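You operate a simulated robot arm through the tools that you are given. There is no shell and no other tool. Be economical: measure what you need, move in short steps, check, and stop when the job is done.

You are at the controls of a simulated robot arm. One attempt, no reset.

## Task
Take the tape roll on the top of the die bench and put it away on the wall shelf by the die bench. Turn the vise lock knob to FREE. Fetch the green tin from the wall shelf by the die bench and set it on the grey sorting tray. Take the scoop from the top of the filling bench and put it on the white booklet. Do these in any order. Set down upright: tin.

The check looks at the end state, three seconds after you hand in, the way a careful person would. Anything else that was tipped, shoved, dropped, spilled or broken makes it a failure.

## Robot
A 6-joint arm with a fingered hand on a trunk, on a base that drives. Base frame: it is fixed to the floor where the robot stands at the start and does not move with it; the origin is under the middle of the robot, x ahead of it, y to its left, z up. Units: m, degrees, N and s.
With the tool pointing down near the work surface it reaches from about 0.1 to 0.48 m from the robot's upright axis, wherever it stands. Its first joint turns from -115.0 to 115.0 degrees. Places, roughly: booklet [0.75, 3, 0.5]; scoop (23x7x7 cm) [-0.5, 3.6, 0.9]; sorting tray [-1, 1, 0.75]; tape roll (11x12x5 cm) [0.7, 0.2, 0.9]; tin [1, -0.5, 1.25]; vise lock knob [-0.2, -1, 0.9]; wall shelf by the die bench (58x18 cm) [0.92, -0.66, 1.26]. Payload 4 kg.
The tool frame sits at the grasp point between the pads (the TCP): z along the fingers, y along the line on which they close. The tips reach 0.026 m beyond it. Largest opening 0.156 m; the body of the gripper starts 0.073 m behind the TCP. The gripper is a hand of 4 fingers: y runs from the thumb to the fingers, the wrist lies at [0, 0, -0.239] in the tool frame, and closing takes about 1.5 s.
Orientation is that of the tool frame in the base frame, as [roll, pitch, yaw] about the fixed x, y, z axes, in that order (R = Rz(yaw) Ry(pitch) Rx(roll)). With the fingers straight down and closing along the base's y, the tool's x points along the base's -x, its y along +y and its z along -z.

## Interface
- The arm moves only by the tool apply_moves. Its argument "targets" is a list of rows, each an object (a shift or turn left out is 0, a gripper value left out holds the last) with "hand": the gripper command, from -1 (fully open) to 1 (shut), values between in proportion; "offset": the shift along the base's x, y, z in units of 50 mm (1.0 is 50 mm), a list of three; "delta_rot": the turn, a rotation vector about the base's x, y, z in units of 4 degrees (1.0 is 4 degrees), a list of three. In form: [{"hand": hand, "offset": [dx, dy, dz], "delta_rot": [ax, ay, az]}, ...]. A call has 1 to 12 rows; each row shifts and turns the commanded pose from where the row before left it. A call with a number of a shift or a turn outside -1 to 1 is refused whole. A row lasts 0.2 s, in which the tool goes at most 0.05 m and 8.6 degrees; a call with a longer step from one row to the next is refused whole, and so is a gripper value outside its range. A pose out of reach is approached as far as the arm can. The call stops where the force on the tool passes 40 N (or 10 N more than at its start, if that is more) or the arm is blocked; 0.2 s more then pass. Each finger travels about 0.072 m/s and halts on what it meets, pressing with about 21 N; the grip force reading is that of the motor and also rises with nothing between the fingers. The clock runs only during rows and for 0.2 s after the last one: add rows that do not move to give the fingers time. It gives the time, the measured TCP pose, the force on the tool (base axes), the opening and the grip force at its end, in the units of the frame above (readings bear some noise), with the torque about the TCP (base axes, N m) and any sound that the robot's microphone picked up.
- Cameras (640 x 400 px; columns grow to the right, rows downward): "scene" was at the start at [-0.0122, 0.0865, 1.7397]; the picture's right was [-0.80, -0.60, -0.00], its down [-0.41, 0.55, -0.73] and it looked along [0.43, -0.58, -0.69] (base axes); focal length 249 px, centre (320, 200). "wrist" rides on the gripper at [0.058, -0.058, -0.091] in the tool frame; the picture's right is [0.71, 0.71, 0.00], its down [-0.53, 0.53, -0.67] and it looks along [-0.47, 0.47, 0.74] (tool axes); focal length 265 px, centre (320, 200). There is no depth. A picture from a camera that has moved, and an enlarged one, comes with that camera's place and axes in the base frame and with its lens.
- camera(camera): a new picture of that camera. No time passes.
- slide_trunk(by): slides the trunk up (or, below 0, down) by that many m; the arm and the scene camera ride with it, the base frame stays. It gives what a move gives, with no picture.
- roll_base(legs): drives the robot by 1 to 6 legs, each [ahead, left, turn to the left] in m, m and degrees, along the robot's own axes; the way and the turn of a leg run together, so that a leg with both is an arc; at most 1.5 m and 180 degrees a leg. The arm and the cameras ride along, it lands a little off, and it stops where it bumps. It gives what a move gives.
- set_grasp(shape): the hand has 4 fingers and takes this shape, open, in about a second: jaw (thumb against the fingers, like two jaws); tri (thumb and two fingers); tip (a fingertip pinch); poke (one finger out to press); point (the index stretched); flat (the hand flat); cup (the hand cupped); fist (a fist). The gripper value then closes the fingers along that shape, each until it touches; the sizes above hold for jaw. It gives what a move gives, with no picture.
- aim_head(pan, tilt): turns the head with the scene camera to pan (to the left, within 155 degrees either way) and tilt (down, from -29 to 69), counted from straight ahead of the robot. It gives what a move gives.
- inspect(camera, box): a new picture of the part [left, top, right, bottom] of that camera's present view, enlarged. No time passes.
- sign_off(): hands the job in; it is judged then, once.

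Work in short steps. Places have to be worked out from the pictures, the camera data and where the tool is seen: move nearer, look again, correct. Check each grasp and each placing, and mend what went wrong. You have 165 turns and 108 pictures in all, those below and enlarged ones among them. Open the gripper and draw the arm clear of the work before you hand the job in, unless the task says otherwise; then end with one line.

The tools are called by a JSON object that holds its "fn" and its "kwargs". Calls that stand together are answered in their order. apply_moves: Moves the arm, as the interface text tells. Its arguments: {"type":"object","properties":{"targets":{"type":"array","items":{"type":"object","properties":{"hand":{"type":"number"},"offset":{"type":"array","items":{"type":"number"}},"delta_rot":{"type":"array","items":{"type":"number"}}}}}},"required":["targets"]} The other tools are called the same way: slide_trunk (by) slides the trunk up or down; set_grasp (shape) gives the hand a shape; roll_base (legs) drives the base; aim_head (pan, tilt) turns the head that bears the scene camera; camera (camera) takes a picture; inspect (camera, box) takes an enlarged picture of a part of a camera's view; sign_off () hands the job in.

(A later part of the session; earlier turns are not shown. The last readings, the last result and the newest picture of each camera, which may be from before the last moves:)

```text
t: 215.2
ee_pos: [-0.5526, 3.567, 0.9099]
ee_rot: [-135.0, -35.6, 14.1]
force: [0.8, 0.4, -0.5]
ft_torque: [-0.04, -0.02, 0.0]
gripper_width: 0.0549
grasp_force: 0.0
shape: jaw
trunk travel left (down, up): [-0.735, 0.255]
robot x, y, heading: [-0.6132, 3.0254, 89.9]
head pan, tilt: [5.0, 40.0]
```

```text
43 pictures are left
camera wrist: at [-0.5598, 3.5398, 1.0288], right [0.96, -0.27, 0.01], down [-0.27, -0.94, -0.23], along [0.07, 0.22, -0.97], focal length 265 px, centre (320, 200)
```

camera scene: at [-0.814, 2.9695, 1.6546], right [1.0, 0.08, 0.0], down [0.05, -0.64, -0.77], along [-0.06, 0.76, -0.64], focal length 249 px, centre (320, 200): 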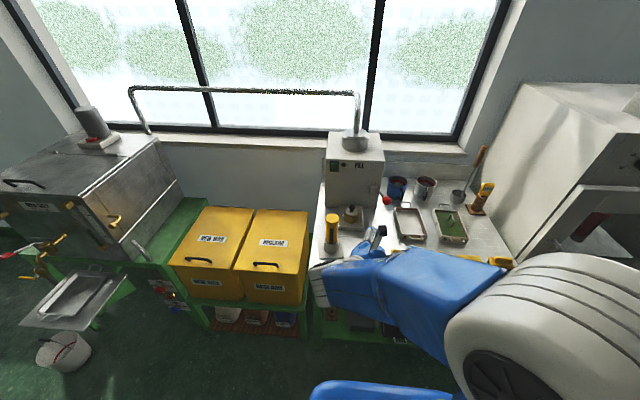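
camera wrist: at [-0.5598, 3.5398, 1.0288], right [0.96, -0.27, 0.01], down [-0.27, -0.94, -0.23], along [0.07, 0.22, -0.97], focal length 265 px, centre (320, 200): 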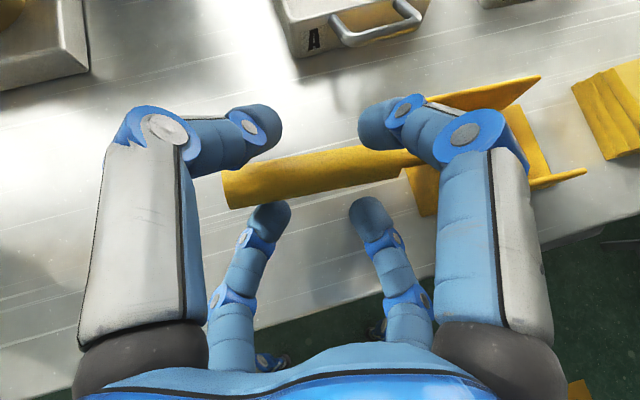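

The handle lies nicely between the pairs. One more centimetre forward, then close.

{"fn": "apply_moves", "kwargs": {"targets": [{"offset": [0, 0.12, -0.09]}, {"offset": [0, 0.12, -0.09]}, {}, {"hand": 0.5}, {"hand": 0.7}, {"hand": 1}, {"hand": 1}, {"hand": 1}, {"hand": 1}]}}

{"fn": "camera", "kwargs": {"camera": "wrist"}}

```text
t: 217.2
ee_pos: [-0.5516, 3.5788, 0.9011]
ee_rot: [-135.0, -35.7, 14.1]
force: [0.5, 0.6, -0.8]
ft_torque: [-0.04, 0.02, 0.03]
gripper_width: 0.0129
grasp_force: 21.2
shape: jaw
trunk travel left (down, up): [-0.735, 0.255]
robot x, y, heading: [-0.6095, 3.0234, 90.0]
head pan, tilt: [5.0, 40.0]
```

```text
42 pictures are left
camera wrist: at [-0.5594, 3.5525, 1.0192], right [0.96, -0.27, 0.01], down [-0.26, -0.94, -0.23], along [0.07, 0.22, -0.97], focal length 265 px, centre (320, 200)
```

wrist: 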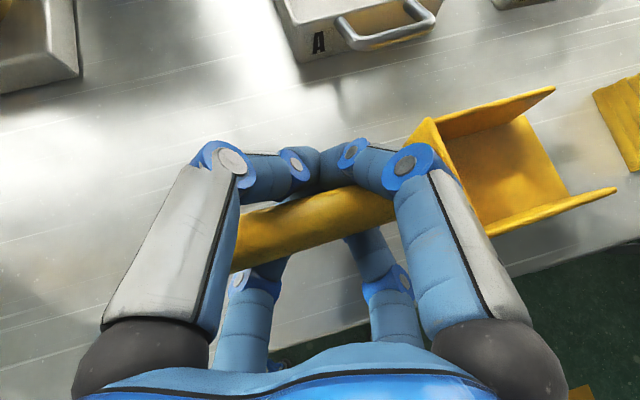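

Gripped. I lift 4 cm and check that it stays level.

{"fn": "apply_moves", "kwargs": {"targets": [{"offset": [0, 0, 0.3]}, {"offset": [0, 0, 0.5]}, {}]}}

{"fn": "camera", "kwargs": {"camera": "wrist"}}

{"fn": "aim_head", "kwargs": {"pan": -5, "tilt": 50}}

{"fn": "camera", "kwargs": {"camera": "scene"}}

```text
t: 218.1
ee_pos: [-0.5505, 3.5818, 0.9377]
ee_rot: [-134.9, -35.5, 14.2]
force: [0.2, 0.0, -1.3]
ft_torque: [-0.02, 0.04, 0.01]
gripper_width: 0.0127
grasp_force: 20.9
shape: jaw
trunk travel left (down, up): [-0.735, 0.255]
robot x, y, heading: [-0.6103, 3.0273, 89.8]
head pan, tilt: [5.0, 40.0]
```

```text
41 pictures are left
camera wrist: at [-0.5592, 3.5545, 1.0579], right [0.96, -0.27, 0.01], down [-0.26, -0.94, -0.22], along [0.07, 0.21, -0.97], focal length 265 px, centre (320, 200)
```

wrist: 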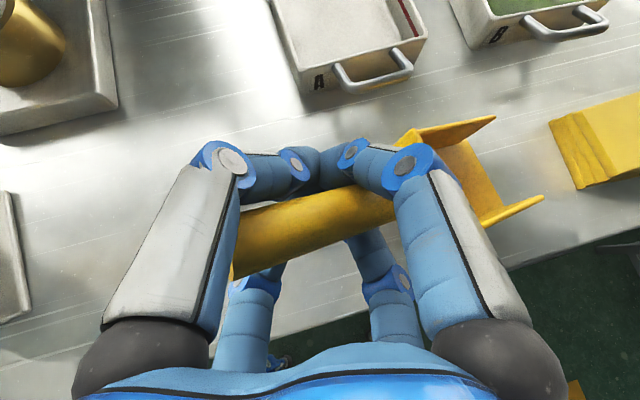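

```text
t: 218.8
ee_pos: [-0.5511, 3.5807, 0.9397]
ee_rot: [-134.9, -35.6, 14.1]
force: [0.2, 0.0, 0.0]
ft_torque: [0.01, 0.04, -0.01]
gripper_width: 0.0126
grasp_force: 20.9
shape: jaw
trunk travel left (down, up): [-0.735, 0.255]
robot x, y, heading: [-0.6117, 3.0265, 89.7]
head pan, tilt: [-5.0, 50.0]
```

```text
40 pictures are left
camera scene: at [-0.7551, 3.0443, 1.6405], right [1.0, -0.09, 0.0], down [-0.07, -0.76, -0.64], along [0.06, 0.64, -0.77], focal length 249 px, centre (320, 200)
```

scene: 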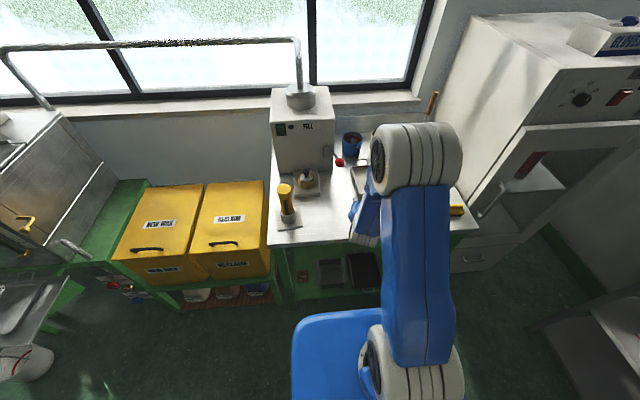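

The bowl seems to droop a little in the grip. I lift higher and zoom to judge.

{"fn": "apply_moves", "kwargs": {"targets": [{"offset": [0, -0.3, 0.8]}, {"offset": [0, -0.3, 0.8]}, {"offset": [0, -0.4, 0.6]}, {}]}}

{"fn": "camera", "kwargs": {"camera": "wrist"}}

{"fn": "roll_base", "kwargs": {"legs": [[-0.35, 0, 0]]}}

{"fn": "aim_head", "kwargs": {"pan": -20, "tilt": 40}}

{"fn": "camera", "kwargs": {"camera": "scene"}}

```text
t: 219.8
ee_pos: [-0.551, 3.5371, 1.0485]
ee_rot: [-135.2, -35.6, 14.4]
force: [0.7, 0.8, -2.0]
ft_torque: [0.0, 0.07, -0.02]
gripper_width: 0.0126
grasp_force: 21.8
shape: jaw
out of reach, approached as far as the arm can: row 3
trunk travel left (down, up): [-0.735, 0.255]
robot x, y, heading: [-0.6111, 3.0237, 89.9]
head pan, tilt: [-5.0, 50.0]
```

```text
39 pictures are left
camera wrist: at [-0.5592, 3.5111, 1.1678], right [0.96, -0.27, 0.01], down [-0.26, -0.94, -0.22], along [0.07, 0.21, -0.98], focal length 265 px, centre (320, 200)
```

wrist: 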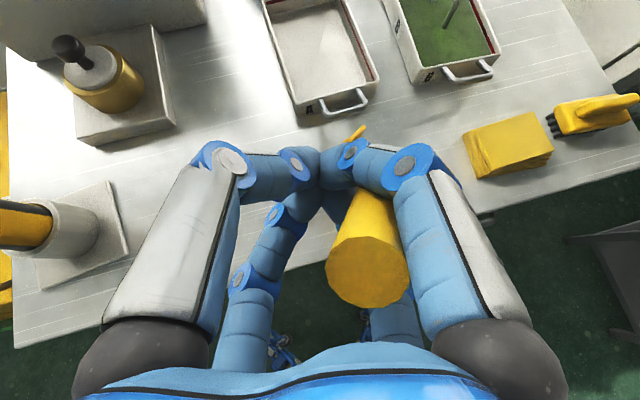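

```text
t: 224.7
ee_pos: [-0.5539, 3.1896, 1.0495]
ee_rot: [-134.9, -35.6, 14.1]
force: [0.4, 0.7, -1.6]
ft_torque: [-0.01, 0.05, -0.01]
gripper_width: 0.0123
grasp_force: 21.0
shape: jaw
trunk travel left (down, up): [-0.735, 0.255]
robot x, y, heading: [-0.6123, 2.6819, 89.4]
head pan, tilt: [-5.0, 50.0]
```

```text
t: 225.5
ee_pos: [-0.5526, 3.1888, 1.0494]
ee_rot: [-135.1, -35.5, 14.2]
force: [0.5, 0.4, -1.0]
ft_torque: [-0.02, 0.07, 0.02]
gripper_width: 0.0124
grasp_force: 21.0
shape: jaw
trunk travel left (down, up): [-0.735, 0.255]
robot x, y, heading: [-0.6148, 2.6784, 89.4]
head pan, tilt: [-20.0, 40.0]
```

```text
38 pictures are left
camera scene: at [-0.7343, 2.7005, 1.6546], right [0.94, -0.35, 0.0], down [-0.22, -0.6, -0.77], along [0.27, 0.72, -0.64], focal length 249 px, centre (320, 200)
```

scene: 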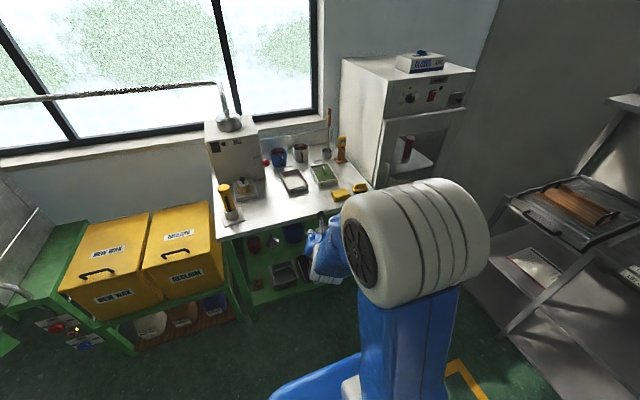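

The scoop has swung in the grip: handle end now points back up towards the camera, bowl hanging forward-down. It is still held. I test whether it follows the hand by raising the tool pitch 28°.

{"fn": "apply_moves", "kwargs": {"targets": [{"hand": 1, "delta_rot": [0.966, -0.259, 0]}, {"delta_rot": [0.966, -0.259, 0]}, {"delta_rot": [0.966, -0.259, 0]}, {"delta_rot": [0.966, -0.259, 0]}, {"delta_rot": [0.966, -0.259, 0]}, {"delta_rot": [0.966, -0.259, 0]}, {"delta_rot": [0.966, -0.259, 0]}, {}]}}

{"fn": "camera", "kwargs": {"camera": "wrist"}}

{"fn": "aim_head", "kwargs": {"pan": -3, "tilt": 50}}

{"fn": "inspect", "kwargs": {"camera": "scene", "box": [260, 140, 460, 265]}}

```text
t: 227.3
ee_pos: [-0.5533, 3.2113, 1.0476]
ee_rot: [-100.0, -44.5, -9.0]
force: [0.9, -0.1, -1.7]
ft_torque: [-0.03, 0.14, 0.0]
gripper_width: 0.0124
grasp_force: 21.1
shape: jaw
out of reach, approached as far as the arm can: row 1, 2, 3, 5
trunk travel left (down, up): [-0.735, 0.255]
robot x, y, heading: [-0.6106, 2.6791, 89.7]
head pan, tilt: [-20.0, 40.0]
```

```text
37 pictures are left
camera wrist: at [-0.5745, 3.134, 1.1396], right [0.96, -0.28, 0.0], down [-0.21, -0.73, -0.66], along [0.18, 0.63, -0.75], focal length 265 px, centre (320, 200)
```

wrist: 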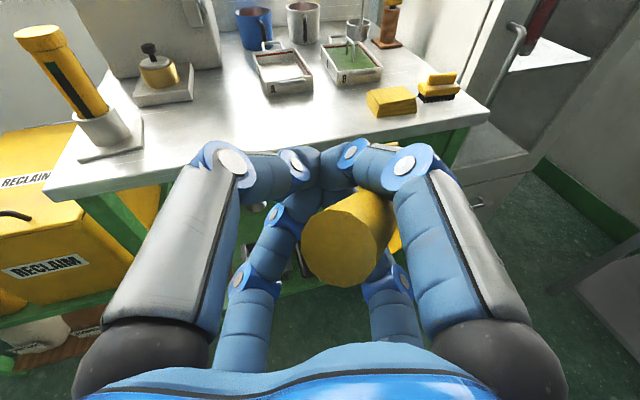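

```text
t: 228.1
ee_pos: [-0.553, 3.2117, 1.0479]
ee_rot: [-100.0, -44.4, -8.8]
force: [-0.2, -0.2, -0.8]
ft_torque: [-0.05, 0.13, -0.01]
gripper_width: 0.0123
grasp_force: 21.3
shape: jaw
trunk travel left (down, up): [-0.735, 0.255]
robot x, y, heading: [-0.6131, 2.6769, 89.7]
head pan, tilt: [-3.0, 50.0]
```

```text
3.20 times, centred on (360, 202) of scene
camera zoom: at [-0.759, 2.6975, 1.6405], right [1.0, -0.06, 0.0], down [-0.04, -0.76, -0.64], along [0.04, 0.64, -0.77], focal length 798 px, centre (192, 192)
```

zoom: 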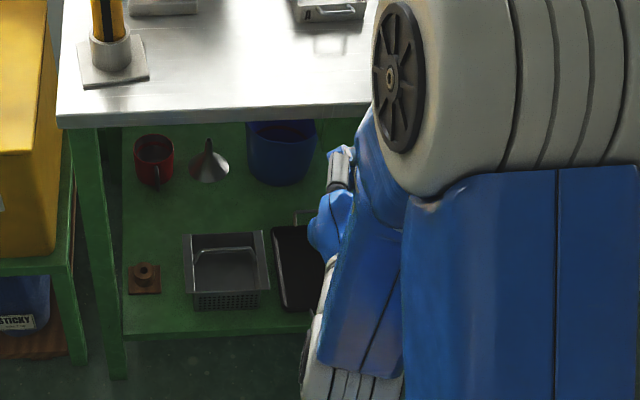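

Let me zoom in on the grip in the wrist view.

{"fn": "inspect", "kwargs": {"camera": "wrist", "box": [230, 130, 450, 300]}}

```text
2.35 times, centred on (340, 215) of wrist
camera zoom: at [-0.5743, 3.1344, 1.1395], right [0.96, -0.28, 0.0], down [-0.21, -0.73, -0.66], along [0.18, 0.63, -0.76], focal length 624 px, centre (273, 165)
```

zoom: 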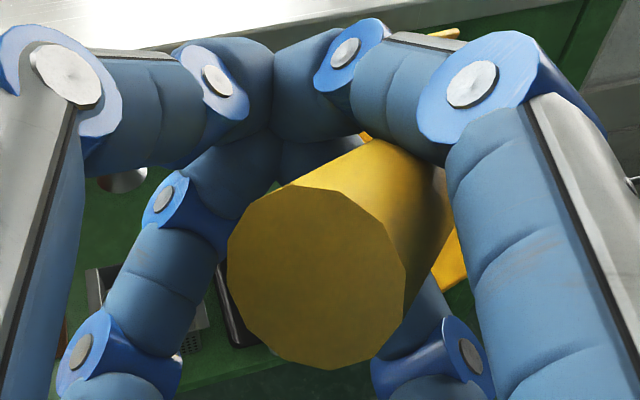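

The scoop is held with its handle angled: bowl pointing ~31° right of the tool heading and ~33° down, CG to the right. That is usable: I'll insert it under the bench and lay it down with the bowl on the booklet. I turn the base -60° and move towards the side bench.

{"fn": "roll_base", "kwargs": {"legs": [[0, 0, -59.5]]}}

{"fn": "aim_head", "kwargs": {"pan": -30, "tilt": 45}}

{"fn": "camera", "kwargs": {"camera": "scene"}}

{"fn": "camera", "kwargs": {"camera": "wrist"}}

```text
t: 235.2
ee_pos: [-0.1227, 2.9013, 1.0475]
ee_rot: [-100.1, -44.4, -68.0]
force: [-0.2, 0.0, -1.9]
ft_torque: [0.1, 0.06, 0.0]
gripper_width: 0.0124
grasp_force: 20.9
shape: jaw
trunk travel left (down, up): [-0.735, 0.255]
robot x, y, heading: [-0.6125, 2.6801, 30.7]
head pan, tilt: [-3.0, 50.0]
```

```text
t: 236.1
ee_pos: [-0.1244, 2.9014, 1.0466]
ee_rot: [-100.2, -44.5, -68.0]
force: [0.1, -0.3, -1.3]
ft_torque: [0.07, 0.06, 0.01]
gripper_width: 0.0126
grasp_force: 21.3
shape: jaw
trunk travel left (down, up): [-0.735, 0.255]
robot x, y, heading: [-0.61, 2.6764, 30.3]
head pan, tilt: [-30.0, 45.0]
```

```text
34 pictures are left
camera scene: at [-0.6593, 2.7804, 1.6473], right [0.01, -1.0, 0.0], down [-0.71, -0.01, -0.71], along [0.71, 0.01, -0.71], focal length 249 px, centre (320, 200)
```

scene: 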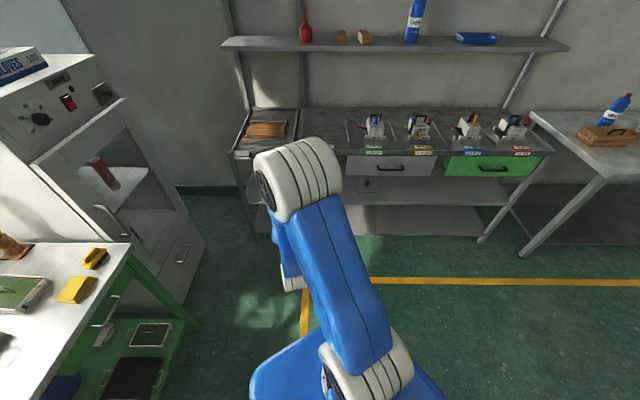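

```text
33 pictures are left
camera wrist: at [-0.2013, 2.8803, 1.1393], right [0.26, -0.97, 0.0], down [-0.73, -0.19, -0.65], along [0.63, 0.17, -0.76], focal length 265 px, centre (320, 200)
```

wrist: 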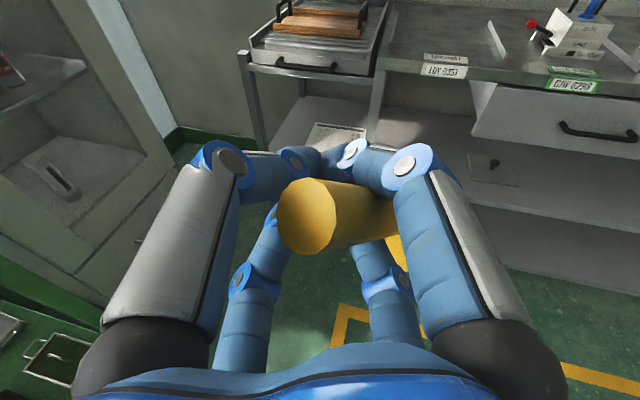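

The scoop swings somewhat but stays held; it now points roughly -35° in heading and ~28° down. I lower the trunk 0.4 m, drop the tool pitch 10°, and drive to just in front of the shelf.

{"fn": "slide_trunk", "kwargs": {"by": -0.4}}

{"fn": "apply_moves", "kwargs": {"targets": [{"delta_rot": [-0.26, 0.966, 0]}, {"delta_rot": [-0.26, 0.966, 0]}, {"delta_rot": [-0.13, 0.48, 0]}, {}]}}

{"fn": "roll_base", "kwargs": {"legs": [[0.53, -0.08, 0]]}}

{"fn": "camera", "kwargs": {"camera": "wrist"}}

{"fn": "camera", "kwargs": {"camera": "scene"}}

```text
t: 239.9
ee_pos: [-0.1247, 2.9006, 0.6475]
ee_rot: [-100.1, -44.4, -68.0]
force: [-1.0, 0.2, -0.8]
ft_torque: [0.11, 0.08, -0.02]
gripper_width: 0.0124
grasp_force: 21.0
shape: jaw
trunk travel left (down, up): [-0.335, 0.655]
robot x, y, heading: [-0.6138, 2.674, 30.6]
head pan, tilt: [-30.0, 45.0]
```

```text
t: 240.9
ee_pos: [-0.1246, 2.902, 0.6494]
ee_rot: [-113.6, -42.4, -58.7]
force: [-0.3, -0.5, -1.9]
ft_torque: [0.09, 0.07, 0.01]
gripper_width: 0.0124
grasp_force: 21.0
shape: jaw
trunk travel left (down, up): [-0.335, 0.655]
robot x, y, heading: [-0.6135, 2.6823, 30.6]
head pan, tilt: [-30.0, 45.0]
```

```text
t: 248.1
ee_pos: [0.3715, 3.1057, 0.6481]
ee_rot: [-113.7, -42.4, -58.2]
force: [-0.2, -0.6, -1.2]
ft_torque: [0.12, 0.03, 0.02]
gripper_width: 0.0126
grasp_force: 20.7
shape: jaw
trunk travel left (down, up): [-0.335, 0.655]
robot x, y, heading: [-0.1177, 2.8796, 31.1]
head pan, tilt: [-30.0, 45.0]
```

```text
32 pictures are left
camera wrist: at [0.3104, 3.0901, 0.7522], right [0.27, -0.96, 0.0], down [-0.83, -0.23, -0.51], along [0.5, 0.14, -0.86], focal length 265 px, centre (320, 200)
```

wrist: 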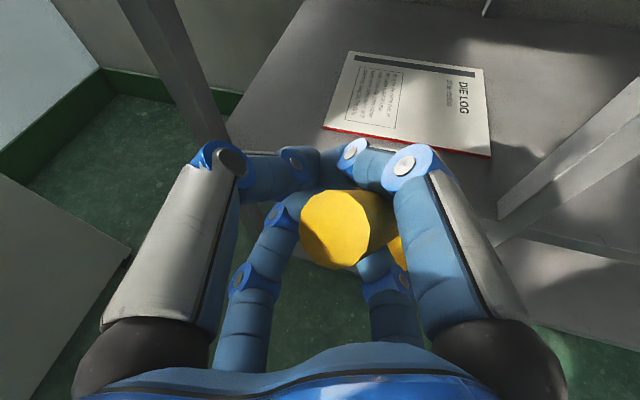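

```text
31 pictures are left
camera scene: at [-0.1633, 2.9815, 1.2473], right [0.02, -1.0, 0.0], down [-0.71, -0.01, -0.71], along [0.71, 0.01, -0.71], focal length 249 px, centre (320, 200)
```

scene: 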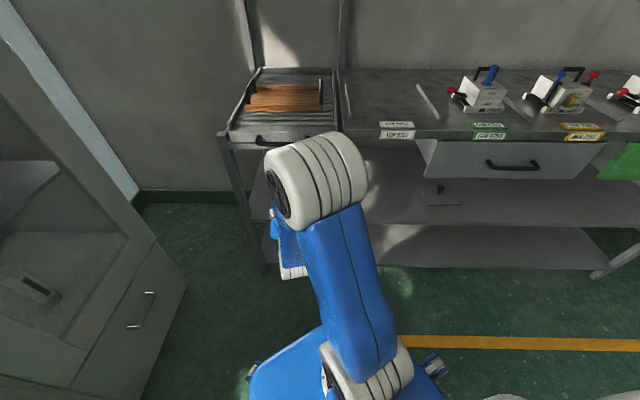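

The booklet spans x 0.564–0.74, y 2.953–3.156. Scoop's CG is right-forward of the grip. I raise 1.5 cm and drive +x 0.19 so the scoop is over the booklet.

{"fn": "apply_moves", "kwargs": {"targets": [{"offset": [0, 0, 0.15]}, {"offset": [0, 0, 0.15]}, {}]}}

{"fn": "roll_base", "kwargs": {"legs": [[0.165, -0.096, 0]]}}

{"fn": "camera", "kwargs": {"camera": "wrist"}}

```text
t: 248.9
ee_pos: [0.3731, 3.1086, 0.6624]
ee_rot: [-113.6, -42.4, -58.3]
force: [0.7, 0.3, -2.1]
ft_torque: [0.1, 0.06, 0.0]
gripper_width: 0.0124
grasp_force: 20.8
shape: jaw
out of reach, approached as far as the arm can: row 2
trunk travel left (down, up): [-0.335, 0.655]
robot x, y, heading: [-0.1172, 2.8805, 31.0]
head pan, tilt: [-30.0, 45.0]
```

```text
t: 251.7
ee_pos: [0.5657, 3.1148, 0.6616]
ee_rot: [-113.5, -42.5, -58.3]
force: [-0.4, -0.1, -2.0]
ft_torque: [0.06, 0.1, 0.01]
gripper_width: 0.0125
grasp_force: 21.2
shape: jaw
trunk travel left (down, up): [-0.335, 0.655]
robot x, y, heading: [0.0757, 2.8835, 30.9]
head pan, tilt: [-30.0, 45.0]
```

```text
30 pictures are left
camera wrist: at [0.5048, 3.0976, 0.7666], right [0.26, -0.96, 0.0], down [-0.83, -0.23, -0.51], along [0.49, 0.14, -0.86], focal length 265 px, centre (320, 200)
```

wrist: 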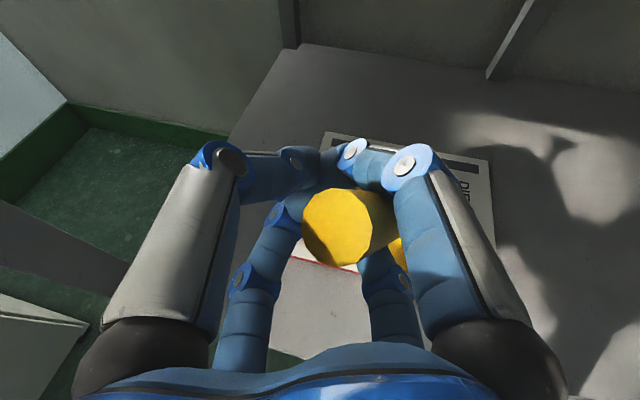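

Over the booklet. I lower gently, 3 cm, watching force and torque.

{"fn": "apply_moves", "kwargs": {"targets": [{"offset": [0, 0, -0.2]}, {"offset": [0, 0, -0.2]}, {"offset": [0, 0, -0.15]}, {}]}}

{"fn": "apply_moves", "kwargs": {"targets": [{"offset": [0, 0, -0.12]}, {"offset": [0, 0, -0.12]}, {}]}}

```text
t: 252.7
ee_pos: [0.5643, 3.115, 0.6324]
ee_rot: [-113.5, -42.5, -58.2]
force: [0.3, -0.1, -2.0]
ft_torque: [0.07, 0.07, 0.02]
gripper_width: 0.0127
grasp_force: 21.1
shape: jaw
trunk travel left (down, up): [-0.335, 0.655]
robot x, y, heading: [0.0767, 2.885, 31.0]
head pan, tilt: [-30.0, 45.0]
```

```text
t: 253.5
ee_pos: [0.565, 3.116, 0.6208]
ee_rot: [-113.6, -42.5, -58.3]
force: [0.1, -0.2, -1.9]
ft_torque: [0.05, 0.05, -0.01]
gripper_width: 0.0121
grasp_force: 20.5
shape: jaw
trunk travel left (down, up): [-0.335, 0.655]
robot x, y, heading: [0.0767, 2.8839, 31.0]
head pan, tilt: [-30.0, 45.0]
```

No contact yet. I continue lowering in small steps.

{"fn": "apply_moves", "kwargs": {"targets": [{"offset": [0, 0, -0.12]}, {"offset": [0, 0, -0.12]}, {"offset": [0, 0, -0.12]}, {}]}}

{"fn": "camera", "kwargs": {"camera": "wrist"}}

```text
t: 254.5
ee_pos: [0.5654, 3.1135, 0.604]
ee_rot: [-113.7, -42.4, -58.3]
force: [-0.2, 1.3, -0.4]
ft_torque: [0.02, -0.02, -0.01]
gripper_width: 0.0123
grasp_force: 21.2
shape: jaw
trunk travel left (down, up): [-0.335, 0.655]
robot x, y, heading: [0.0794, 2.8856, 31.0]
head pan, tilt: [-30.0, 45.0]
```

```text
29 pictures are left
camera wrist: at [0.5048, 3.097, 0.7092], right [0.26, -0.96, 0.0], down [-0.83, -0.23, -0.51], along [0.49, 0.14, -0.86], focal length 265 px, centre (320, 200)
```

wrist: 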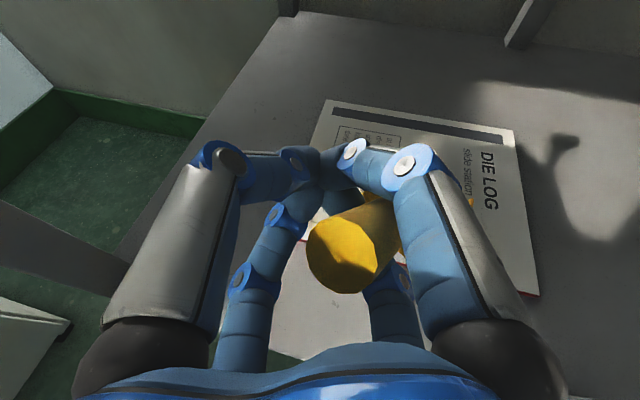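

The bowl has touched down (load reading gone). I lower on while drifting back slightly so the bowl pivots flat without dragging.

{"fn": "apply_moves", "kwargs": {"targets": [{"offset": [-0.04, 0.03, -0.12]}, {"offset": [-0.04, 0.03, -0.12]}, {"offset": [-0.04, 0.03, -0.12]}, {}]}}

{"fn": "camera", "kwargs": {"camera": "wrist"}}

```text
t: 255.5
ee_pos: [0.5603, 3.1192, 0.5863]
ee_rot: [-113.6, -42.6, -58.4]
force: [0.0, 0.1, -1.2]
ft_torque: [0.03, 0.03, -0.03]
gripper_width: 0.0125
grasp_force: 21.2
shape: jaw
trunk travel left (down, up): [-0.335, 0.655]
robot x, y, heading: [0.0813, 2.8813, 31.1]
head pan, tilt: [-30.0, 45.0]
```

```text
28 pictures are left
camera wrist: at [0.4998, 3.1017, 0.6914], right [0.26, -0.96, 0.0], down [-0.83, -0.23, -0.51], along [0.5, 0.14, -0.86], focal length 265 px, centre (320, 200)
```

wrist: 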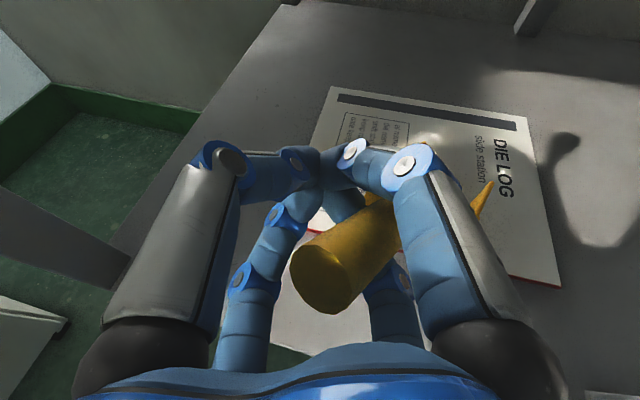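

Bowl is laying down nicely and the booklet is unmoved. I keep lowering.

{"fn": "apply_moves", "kwargs": {"targets": [{"offset": [-0.04, 0.03, -0.12]}, {"offset": [-0.04, 0.03, -0.12]}, {"offset": [-0.03, 0.02, -0.12]}, {}]}}

{"fn": "camera", "kwargs": {"camera": "wrist"}}

```text
t: 256.5
ee_pos: [0.554, 3.1226, 0.568]
ee_rot: [-113.6, -42.6, -58.2]
force: [-0.8, -0.3, -0.1]
ft_torque: [-0.01, 0.0, -0.02]
gripper_width: 0.0122
grasp_force: 20.9
shape: jaw
trunk travel left (down, up): [-0.335, 0.655]
robot x, y, heading: [0.0765, 2.8837, 30.9]
head pan, tilt: [-30.0, 45.0]
```

```text
27 pictures are left
camera wrist: at [0.4937, 3.1062, 0.6731], right [0.26, -0.96, 0.0], down [-0.83, -0.23, -0.51], along [0.49, 0.14, -0.86], focal length 265 px, centre (320, 200)
```

wrist: 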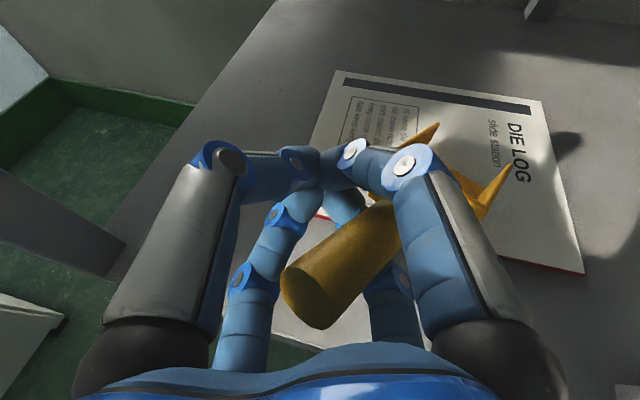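

Both bowl walls show; it is nearly flat. I lower another centimetre until force builds.

{"fn": "apply_moves", "kwargs": {"targets": [{"offset": [-0.02, 0.01, -0.1]}, {"offset": [-0.02, 0.01, -0.1]}, {}]}}

{"fn": "inspect", "kwargs": {"camera": "wrist", "box": [240, 60, 600, 330]}}

```text
t: 257.3
ee_pos: [0.5525, 3.125, 0.5578]
ee_rot: [-113.6, -42.5, -58.1]
force: [0.0, -0.5, -1.0]
ft_torque: [0.01, -0.01, -0.02]
gripper_width: 0.0123
grasp_force: 20.4
shape: jaw
trunk travel left (down, up): [-0.335, 0.655]
robot x, y, heading: [0.076, 2.8832, 31.1]
head pan, tilt: [-30.0, 45.0]
```

```text
1.48 times, centred on (420, 195) of wrist
camera zoom: at [0.4913, 3.1075, 0.6629], right [0.26, -0.96, 0.0], down [-0.83, -0.23, -0.51], along [0.5, 0.14, -0.86], focal length 393 px, centre (172, 207)
```

zoom: 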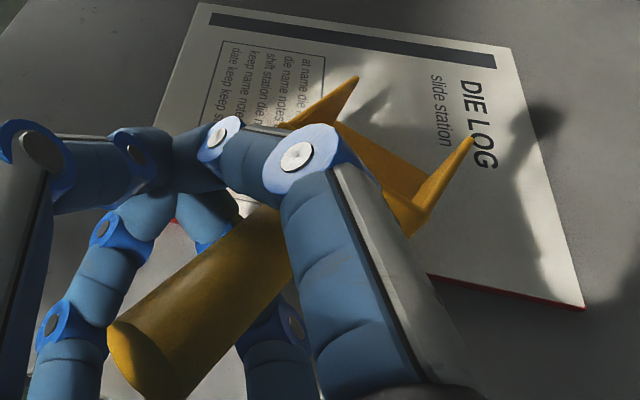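

Still no upward force; I lower another 8 mm.

{"fn": "apply_moves", "kwargs": {"targets": [{"offset": [0, 0, -0.08]}, {"offset": [0, 0, -0.08]}, {}]}}

{"fn": "camera", "kwargs": {"camera": "wrist"}}

```text
t: 258.1
ee_pos: [0.5524, 3.1252, 0.549]
ee_rot: [-113.6, -42.4, -58.2]
force: [0.7, -0.3, -0.5]
ft_torque: [0.02, 0.02, -0.01]
gripper_width: 0.0123
grasp_force: 20.7
shape: jaw
trunk travel left (down, up): [-0.335, 0.655]
robot x, y, heading: [0.077, 2.8882, 31.2]
head pan, tilt: [-30.0, 45.0]
```

```text
25 pictures are left
camera wrist: at [0.4913, 3.1072, 0.6551], right [0.26, -0.96, 0.0], down [-0.83, -0.23, -0.51], along [0.49, 0.14, -0.86], focal length 265 px, centre (320, 200)
```

wrist: 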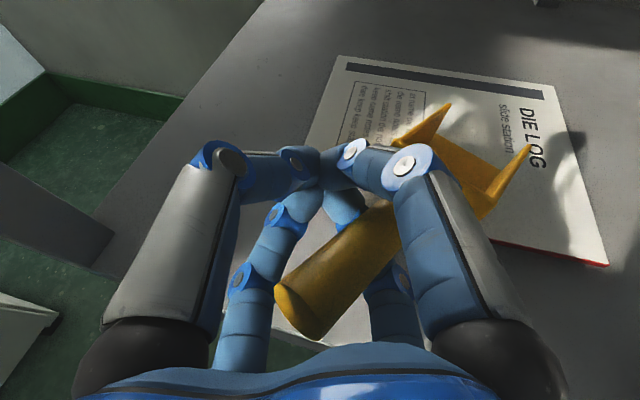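

The handle end computes to z≈0.545, i.e. the scoop lies flat. I open the hand slightly to release and check.

{"fn": "apply_moves", "kwargs": {"targets": [{"hand": 0.75}, {"hand": 0.6}, {"hand": 0.5}, {"hand": 0.45}, {}]}}

{"fn": "camera", "kwargs": {"camera": "wrist"}}

```text
t: 259.3
ee_pos: [0.5515, 3.1246, 0.5504]
ee_rot: [-113.5, -42.5, -58.2]
force: [-0.2, -0.1, -1.0]
ft_torque: [0.01, 0.0, 0.02]
gripper_width: 0.0427
grasp_force: 0.0
shape: jaw
trunk travel left (down, up): [-0.335, 0.655]
robot x, y, heading: [0.0774, 2.8834, 30.8]
head pan, tilt: [-30.0, 45.0]
```

```text
24 pictures are left
camera wrist: at [0.4913, 3.1072, 0.6552], right [0.26, -0.96, 0.0], down [-0.83, -0.23, -0.51], along [0.49, 0.14, -0.86], focal length 265 px, centre (320, 200)
```

wrist: 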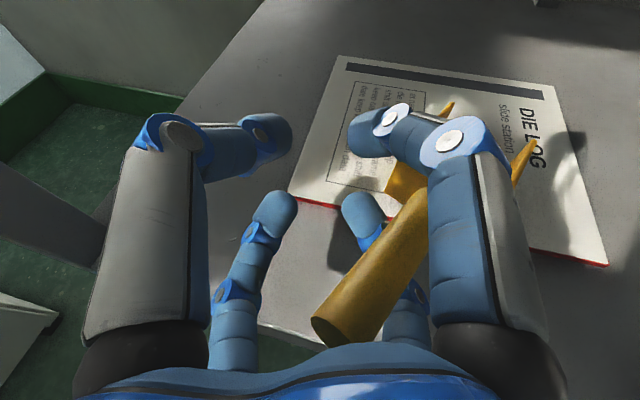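

Triangulating gives the booklet at z≈0.480 (lower than assumed), x from 0.59; so the scoop is still propped and too near the edge. I re-close on the handle to move it farther in.

{"fn": "apply_moves", "kwargs": {"targets": [{"hand": 0.6}, {"hand": 0.8}, {"hand": 1}, {"hand": 1}, {"hand": 1}]}}

{"fn": "camera", "kwargs": {"camera": "wrist"}}

```text
t: 260.5
ee_pos: [0.5515, 3.1232, 0.5512]
ee_rot: [-113.6, -42.5, -58.3]
force: [0.4, -0.8, -0.3]
ft_torque: [0.01, 0.01, -0.02]
gripper_width: 0.0001
grasp_force: 20.9
shape: jaw
trunk travel left (down, up): [-0.335, 0.655]
robot x, y, heading: [0.0766, 2.8881, 31.0]
head pan, tilt: [-30.0, 45.0]
```

```text
23 pictures are left
camera wrist: at [0.4913, 3.1072, 0.6552], right [0.26, -0.96, 0.0], down [-0.83, -0.23, -0.51], along [0.49, 0.14, -0.86], focal length 265 px, centre (320, 200)
```

wrist: 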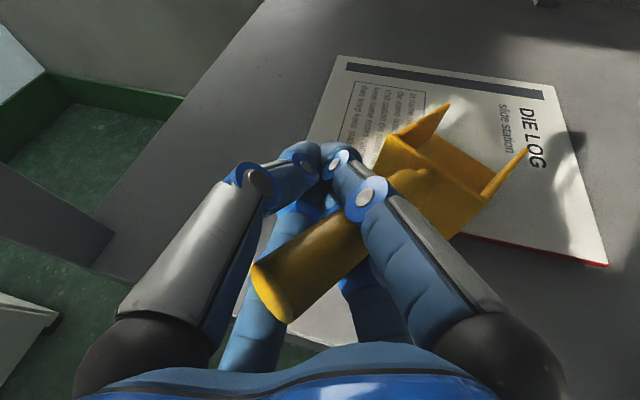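

The handle is trapped among the closed fingers. I move forward about 6.5 cm along the scoop axis, slightly raised, and look.

{"fn": "apply_moves", "kwargs": {"targets": [{"offset": [0, 0, 0.25]}, {"offset": [0.22, -0.08, 0]}, {"offset": [0.22, -0.08, 0]}, {"offset": [0.22, -0.08, 0]}, {"offset": [0.22, -0.08, 0]}, {"offset": [0.22, -0.08, 0]}, {"offset": [0.22, -0.08, 0]}, {}]}}

{"fn": "camera", "kwargs": {"camera": "wrist"}}

```text
t: 262.3
ee_pos: [0.6064, 3.1263, 0.5651]
ee_rot: [-113.7, -42.6, -58.6]
force: [-0.1, -1.0, -1.2]
ft_torque: [0.08, 0.09, 0.02]
gripper_width: 0.0001
grasp_force: 20.8
shape: jaw
out of reach, approached as far as the arm can: row 4, 5, 6, 7
trunk travel left (down, up): [-0.335, 0.655]
robot x, y, heading: [0.0729, 2.884, 31.1]
head pan, tilt: [-30.0, 45.0]
```

```text
22 pictures are left
camera wrist: at [0.5451, 3.1092, 0.6695], right [0.26, -0.97, 0.0], down [-0.83, -0.22, -0.51], along [0.5, 0.13, -0.86], focal length 265 px, centre (320, 200)
```

wrist: 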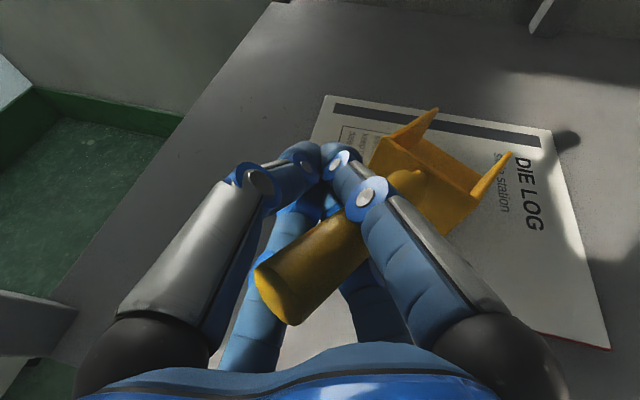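

The scoop moved with the hand, booklet still. It's now over the booklet; I lower in steps.

{"fn": "apply_moves", "kwargs": {"targets": [{"offset": [0, 0, -0.15]}, {"offset": [0, 0, -0.15]}, {"offset": [0, 0, -0.15]}, {}]}}

{"fn": "camera", "kwargs": {"camera": "wrist"}}

```text
t: 263.3
ee_pos: [0.6043, 3.1267, 0.5419]
ee_rot: [-113.7, -42.6, -58.6]
force: [-0.3, -0.3, 0.3]
ft_torque: [-0.07, -0.05, 0.03]
gripper_width: 0.0
grasp_force: 20.5
shape: jaw
trunk travel left (down, up): [-0.335, 0.655]
robot x, y, heading: [0.0767, 2.8859, 31.1]
head pan, tilt: [-30.0, 45.0]
```

```text
21 pictures are left
camera wrist: at [0.5442, 3.1107, 0.6467], right [0.26, -0.97, 0.0], down [-0.83, -0.22, -0.51], along [0.5, 0.13, -0.86], focal length 265 px, centre (320, 200)
```

wrist: 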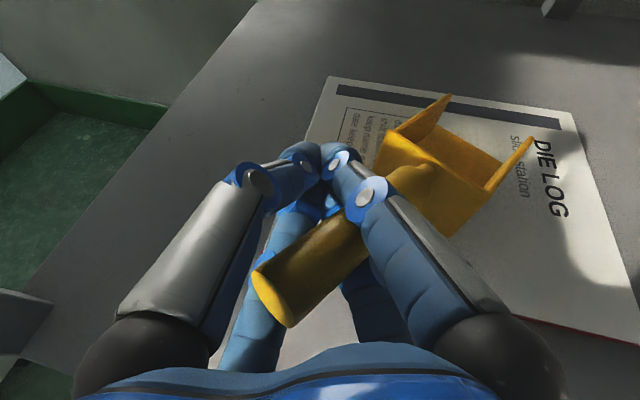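

Torque flipped: the bowl bears on the booklet and the handle end is at z≈0.52, i.e. flat. I open gradually.

{"fn": "apply_moves", "kwargs": {"targets": [{"hand": 0.85}, {"hand": 0.7}, {"hand": 0.55}, {"hand": 0.45}, {"hand": 0.35}, {}]}}

{"fn": "camera", "kwargs": {"camera": "wrist"}}

```text
t: 264.7
ee_pos: [0.604, 3.1267, 0.5422]
ee_rot: [-113.7, -42.6, -58.5]
force: [0.0, 0.7, -0.3]
ft_torque: [0.04, -0.02, -0.03]
gripper_width: 0.0503
grasp_force: 0.1
shape: jaw
trunk travel left (down, up): [-0.335, 0.655]
robot x, y, heading: [0.077, 2.8845, 31.1]
head pan, tilt: [-30.0, 45.0]
```

```text
20 pictures are left
camera wrist: at [0.5442, 3.1105, 0.6467], right [0.26, -0.97, 0.0], down [-0.83, -0.22, -0.51], along [0.5, 0.13, -0.86], focal length 265 px, centre (320, 200)
```

wrist: 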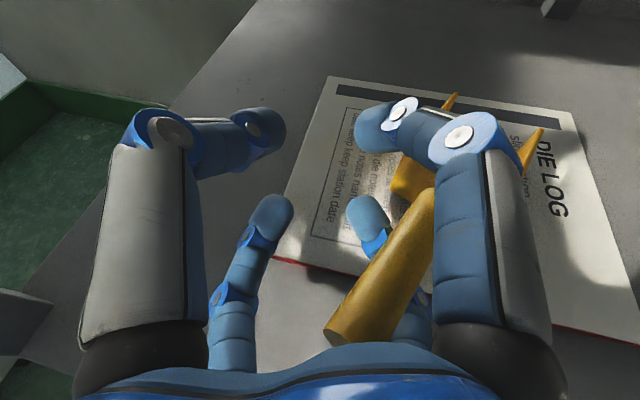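

The scoop lies free with its handle between the right-hand fingers. I back out along the handle direction with the base, a first 6 cm.

{"fn": "roll_base", "kwargs": {"legs": [[-0.043, 0.042, 0]]}}

{"fn": "camera", "kwargs": {"camera": "wrist"}}

```text
t: 265.9
ee_pos: [0.5453, 3.1401, 0.541]
ee_rot: [-113.5, -42.6, -58.7]
force: [-0.3, -0.2, -1.6]
ft_torque: [0.07, -0.03, -0.01]
gripper_width: 0.0505
grasp_force: 0.0
shape: jaw
trunk travel left (down, up): [-0.335, 0.655]
robot x, y, heading: [0.0133, 2.8975, 31.3]
head pan, tilt: [-30.0, 45.0]
```

```text
19 pictures are left
camera wrist: at [0.4855, 3.1245, 0.6465], right [0.25, -0.97, 0.0], down [-0.83, -0.22, -0.51], along [0.5, 0.13, -0.86], focal length 265 px, centre (320, 200)
```

wrist: 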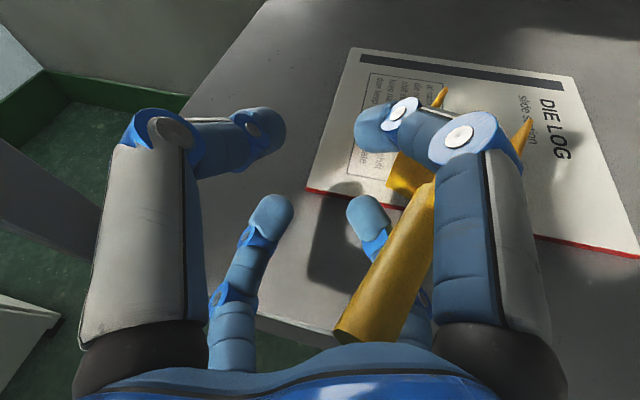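

The handle is resting on a lower finger, so it was carried along; I need to be lower. I drive back in (+8 cm), pitch the tool down 10°, and then lower.

{"fn": "roll_base", "kwargs": {"legs": [[0.061, -0.058, 0]]}}

{"fn": "apply_moves", "kwargs": {"targets": [{"delta_rot": [-0.26, 0.966, 0]}, {"delta_rot": [-0.26, 0.966, 0]}, {"delta_rot": [-0.13, 0.48, 0]}, {"offset": [0, 0, -0.1]}, {"offset": [0, 0, -0.1]}, {}]}}

{"fn": "camera", "kwargs": {"camera": "wrist"}}

```text
t: 267.4
ee_pos: [0.6281, 3.1236, 0.5418]
ee_rot: [-113.8, -42.6, -58.7]
force: [0.8, -0.2, -1.1]
ft_torque: [0.03, -0.02, 0.0]
gripper_width: 0.0506
grasp_force: 0.0
shape: jaw
trunk travel left (down, up): [-0.335, 0.655]
robot x, y, heading: [0.0973, 2.8819, 31.1]
head pan, tilt: [-30.0, 45.0]
```

```text
t: 268.8
ee_pos: [0.6259, 3.1246, 0.5315]
ee_rot: [-126.0, -39.2, -50.6]
force: [-1.1, 0.0, -0.5]
ft_torque: [0.01, -0.01, -0.01]
gripper_width: 0.0508
grasp_force: 0.0
shape: jaw
trunk travel left (down, up): [-0.335, 0.655]
robot x, y, heading: [0.1003, 2.8829, 31.5]
head pan, tilt: [-30.0, 45.0]
```

```text
18 pictures are left
camera wrist: at [0.5843, 3.1134, 0.6455], right [0.26, -0.97, 0.0], down [-0.9, -0.24, -0.36], along [0.35, 0.09, -0.93], focal length 265 px, centre (320, 200)
```

wrist: 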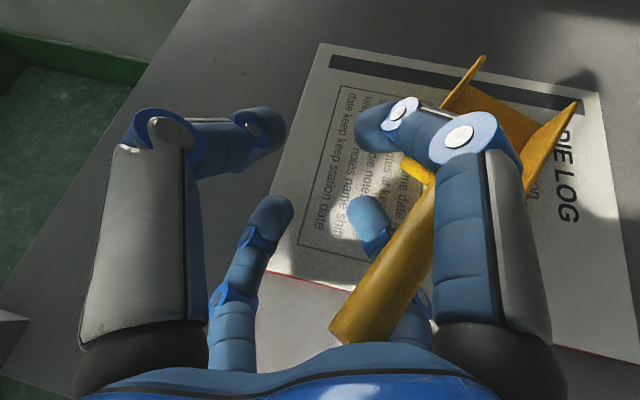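

The scoop now bears on the booklet (torque ≈0). The handle passes between the right fingers, so I lower 6 mm more to unload the lower finger and retreat a little to test.

{"fn": "apply_moves", "kwargs": {"targets": [{"offset": [0, 0, -0.07]}, {"offset": [0, 0, -0.07]}, {}]}}

{"fn": "roll_base", "kwargs": {"legs": [[-0.033, 0.031, 0]]}}

{"fn": "camera", "kwargs": {"camera": "wrist"}}

```text
t: 269.6
ee_pos: [0.6267, 3.1247, 0.5246]
ee_rot: [-126.1, -39.2, -50.6]
force: [-0.5, 0.6, -0.5]
ft_torque: [0.0, -0.01, 0.01]
gripper_width: 0.0507
grasp_force: 0.0
shape: jaw
trunk travel left (down, up): [-0.335, 0.655]
robot x, y, heading: [0.101, 2.8752, 31.2]
head pan, tilt: [-30.0, 45.0]
```

```text
t: 270.7
ee_pos: [0.5817, 3.1326, 0.5252]
ee_rot: [-126.0, -39.3, -50.6]
force: [0.2, 0.2, 0.9]
ft_torque: [0.01, 0.0, -0.01]
gripper_width: 0.0507
grasp_force: 0.1
shape: jaw
trunk travel left (down, up): [-0.335, 0.655]
robot x, y, heading: [0.0514, 2.8932, 31.1]
head pan, tilt: [-30.0, 45.0]
```

```text
17 pictures are left
camera wrist: at [0.5396, 3.1229, 0.6401], right [0.26, -0.97, 0.0], down [-0.9, -0.24, -0.36], along [0.35, 0.09, -0.93], focal length 265 px, centre (320, 200)
```

wrist: 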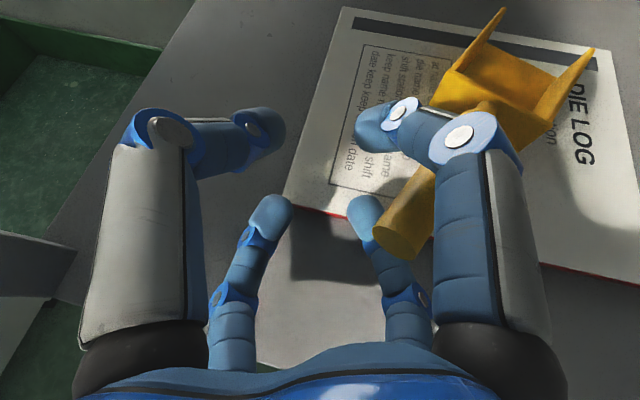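

The scoop stays put while the hand withdraws. I continue retreating.

{"fn": "roll_base", "kwargs": {"legs": [[-0.09, 0.085, 0]]}}

{"fn": "camera", "kwargs": {"camera": "wrist"}}

```text
t: 272.5
ee_pos: [0.4606, 3.158, 0.5259]
ee_rot: [-126.2, -39.4, -50.7]
force: [0.1, -1.1, 0.5]
ft_torque: [0.01, 0.03, 0.0]
gripper_width: 0.0506
grasp_force: 0.0
shape: jaw
trunk travel left (down, up): [-0.335, 0.655]
robot x, y, heading: [-0.073, 2.9125, 31.1]
head pan, tilt: [-30.0, 45.0]
```

```text
16 pictures are left
camera wrist: at [0.4186, 3.147, 0.6396], right [0.25, -0.97, 0.01], down [-0.9, -0.24, -0.36], along [0.35, 0.09, -0.93], focal length 265 px, centre (320, 200)
```

wrist: 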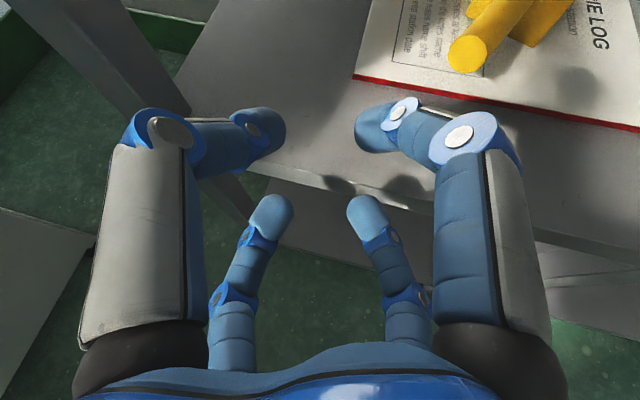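

The scoop rests fully on the booklet. I back straight away from the shelf, keeping off the left leg.

{"fn": "roll_base", "kwargs": {"legs": [[-0.197, 0.06, 0], [-0.2, 0, 0]]}}

{"fn": "camera", "kwargs": {"camera": "wrist"}}

```text
t: 278.4
ee_pos: [0.09, 3.0077, 0.5255]
ee_rot: [-126.0, -39.3, -50.5]
force: [-0.4, 0.0, 0.6]
ft_torque: [-0.02, 0.01, -0.02]
gripper_width: 0.0503
grasp_force: 0.0
shape: jaw
trunk travel left (down, up): [-0.335, 0.655]
robot x, y, heading: [-0.4465, 2.7576, 31.1]
head pan, tilt: [-30.0, 45.0]
```

```text
15 pictures are left
camera wrist: at [0.0475, 2.9959, 0.6393], right [0.26, -0.97, 0.01], down [-0.9, -0.24, -0.36], along [0.35, 0.09, -0.93], focal length 265 px, centre (320, 200)
```

wrist: 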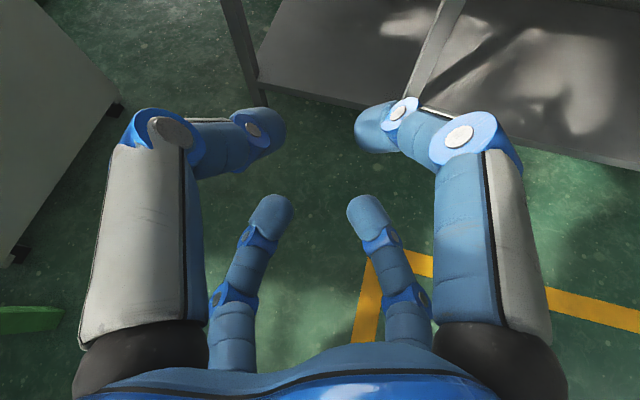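

Now the knob. I raise the trunk, straighten the tool to point down, then turn and drive to the vise bench.

{"fn": "slide_trunk", "kwargs": {"by": 0.55}}

{"fn": "apply_moves", "kwargs": {"targets": [{"hand": 0.35, "delta_rot": [-0.26, 0.966, 0]}, {"delta_rot": [-0.26, 0.966, 0]}, {"delta_rot": [-0.26, 0.966, 0]}, {"delta_rot": [-0.26, 0.966, 0]}, {"delta_rot": [-0.26, 0.966, 0]}, {"delta_rot": [-0.26, 0.966, 0]}, {"delta_rot": [-0.26, 0.966, 0]}, {"delta_rot": [-0.26, 0.966, 0]}, {"delta_rot": [-0.26, 0.966, 0]}, {"delta_rot": [-0.26, 0.966, 0]}, {"delta_rot": [-0.26, 0.966, 0]}, {"delta_rot": [-0.26, 0.966, 0]}]}}

{"fn": "apply_moves", "kwargs": {"targets": [{"delta_rot": [-0.26, 0.966, 0]}, {"delta_rot": [-0.26, 0.966, 0]}, {"delta_rot": [-0.26, 0.966, 0]}, {"delta_rot": [-0.2, 0.75, 0]}, {}]}}

{"fn": "roll_base", "kwargs": {"legs": [[0, 0, -121], [1.5, 0, 0], [1.45, 0, 0]]}}

```text
refused: 0.55 is not a number from -0.4 to 0.4
```

```text
t: 281.0
ee_pos: [0.0893, 2.9937, 0.5211]
ee_rot: [-162.0, -21.6, -34.1]
force: [0.1, 0.0, 0.0]
ft_torque: [0.0, 0.0, 0.0]
gripper_width: 0.0503
grasp_force: 0.1
shape: jaw
out of reach, approached as far as the arm can: row 8, 9, 10, 11, 12
trunk travel left (down, up): [-0.335, 0.655]
robot x, y, heading: [-0.4436, 2.7608, 31.6]
head pan, tilt: [-30.0, 45.0]
```

```text
t: 282.2
ee_pos: [0.0656, 2.9971, 0.5009]
ee_rot: [-167.7, -17.9, -32.7]
force: [0.6, 0.2, 0.2]
ft_torque: [0.03, -0.01, -0.04]
gripper_width: 0.0507
grasp_force: 0.1
shape: jaw
out of reach, approached as far as the arm can: row 2, 3, 4
trunk travel left (down, up): [-0.335, 0.655]
robot x, y, heading: [-0.4469, 2.7632, 31.2]
head pan, tilt: [-30.0, 45.0]
```

```text
t: 307.1
ee_pos: [-0.4688, 1.2217, 0.5024]
ee_rot: [-167.3, -18.7, -152.5]
force: [0.4, 0.4, 1.4]
ft_torque: [0.01, -0.03, 0.02]
gripper_width: 0.0507
grasp_force: 0.1
shape: jaw
trunk travel left (down, up): [-0.335, 0.655]
robot x, y, heading: [-0.4174, 1.7917, -88.6]
head pan, tilt: [-30.0, 45.0]
stopped in leg 2: the robot was blocked; the commanded pose is now the measured one
```

The trunk lift was refused (limit 0.4), and the base was blocked beside the sorting table. I look before doing anything more.

{"fn": "aim_head", "kwargs": {"pan": -40, "tilt": 50}}

{"fn": "camera", "kwargs": {"camera": "scene"}}

```text
t: 307.9
ee_pos: [-0.4693, 1.2194, 0.4986]
ee_rot: [-167.7, -18.2, -152.3]
force: [0.4, -0.3, -0.1]
ft_torque: [-0.03, -0.01, -0.02]
gripper_width: 0.0507
grasp_force: 0.0
shape: jaw
trunk travel left (down, up): [-0.335, 0.655]
robot x, y, heading: [-0.416, 1.7894, -88.5]
head pan, tilt: [-40.0, 50.0]
```

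```text
14 pictures are left
camera scene: at [-0.3151, 1.7965, 1.2405], right [-0.78, 0.62, 0.0], down [0.48, 0.6, -0.64], along [-0.4, -0.5, -0.77], focal length 249 px, centre (320, 200)
```

scene: 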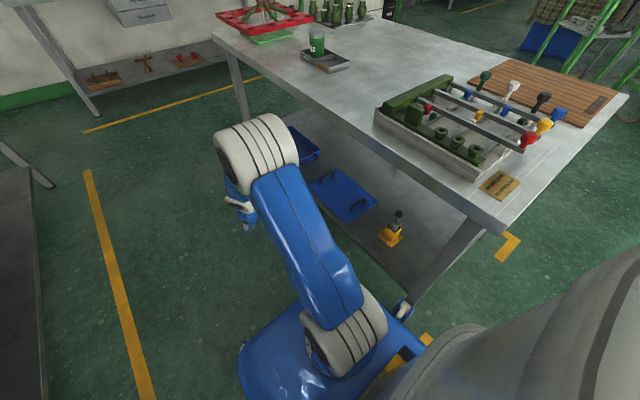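

Only a caster met the table's leg; the tin and everything on the table stand fine. I strafe away from it and raise the trunk.

{"fn": "roll_base", "kwargs": {"legs": [[0, 0.3, 0]]}}

{"fn": "slide_trunk", "kwargs": {"by": 0.4}}

{"fn": "slide_trunk", "kwargs": {"by": 0.15}}

{"fn": "apply_moves", "kwargs": {"targets": [{"offset": [0, 0.3, 0.5]}, {"offset": [0, 0.4, 0.5]}, {"offset": [0, 0.4, 0.5]}, {"offset": [0, 0, 0.5]}, {}]}}

```text
t: 312.2
ee_pos: [-0.1744, 1.2285, 0.4978]
ee_rot: [-167.7, -18.4, -152.5]
force: [0.1, 0.7, -0.5]
ft_torque: [0.0, -0.03, -0.02]
gripper_width: 0.0506
grasp_force: 0.1
shape: jaw
trunk travel left (down, up): [-0.335, 0.655]
robot x, y, heading: [-0.1189, 1.8021, -88.7]
head pan, tilt: [-40.0, 50.0]
```

```text
t: 316.1
ee_pos: [-0.1742, 1.2279, 0.8979]
ee_rot: [-167.7, -18.3, -152.7]
force: [-0.5, 0.6, 0.4]
ft_torque: [0.0, -0.01, 0.01]
gripper_width: 0.0509
grasp_force: 0.1
shape: jaw
trunk travel left (down, up): [-0.735, 0.255]
robot x, y, heading: [-0.1171, 1.7998, -88.4]
head pan, tilt: [-40.0, 50.0]
```

```text
t: 317.8
ee_pos: [-0.173, 1.2285, 1.0469]
ee_rot: [-167.8, -18.4, -152.6]
force: [-0.1, -0.6, -0.2]
ft_torque: [-0.01, -0.01, 0.01]
gripper_width: 0.0509
grasp_force: 0.1
shape: jaw
trunk travel left (down, up): [-0.885, 0.105]
robot x, y, heading: [-0.1181, 1.7983, -88.7]
head pan, tilt: [-40.0, 50.0]
```

```text
t: 319.0
ee_pos: [-0.1568, 1.2966, 1.1213]
ee_rot: [-167.5, -19.1, -152.9]
force: [0.2, -0.4, 0.4]
ft_torque: [0.03, -0.01, 0.02]
gripper_width: 0.051
grasp_force: 0.0
shape: jaw
out of reach, approached as far as the arm can: row 2, 3, 4
trunk travel left (down, up): [-0.885, 0.105]
robot x, y, heading: [-0.1203, 1.798, -88.8]
head pan, tilt: [-40.0, 50.0]
```

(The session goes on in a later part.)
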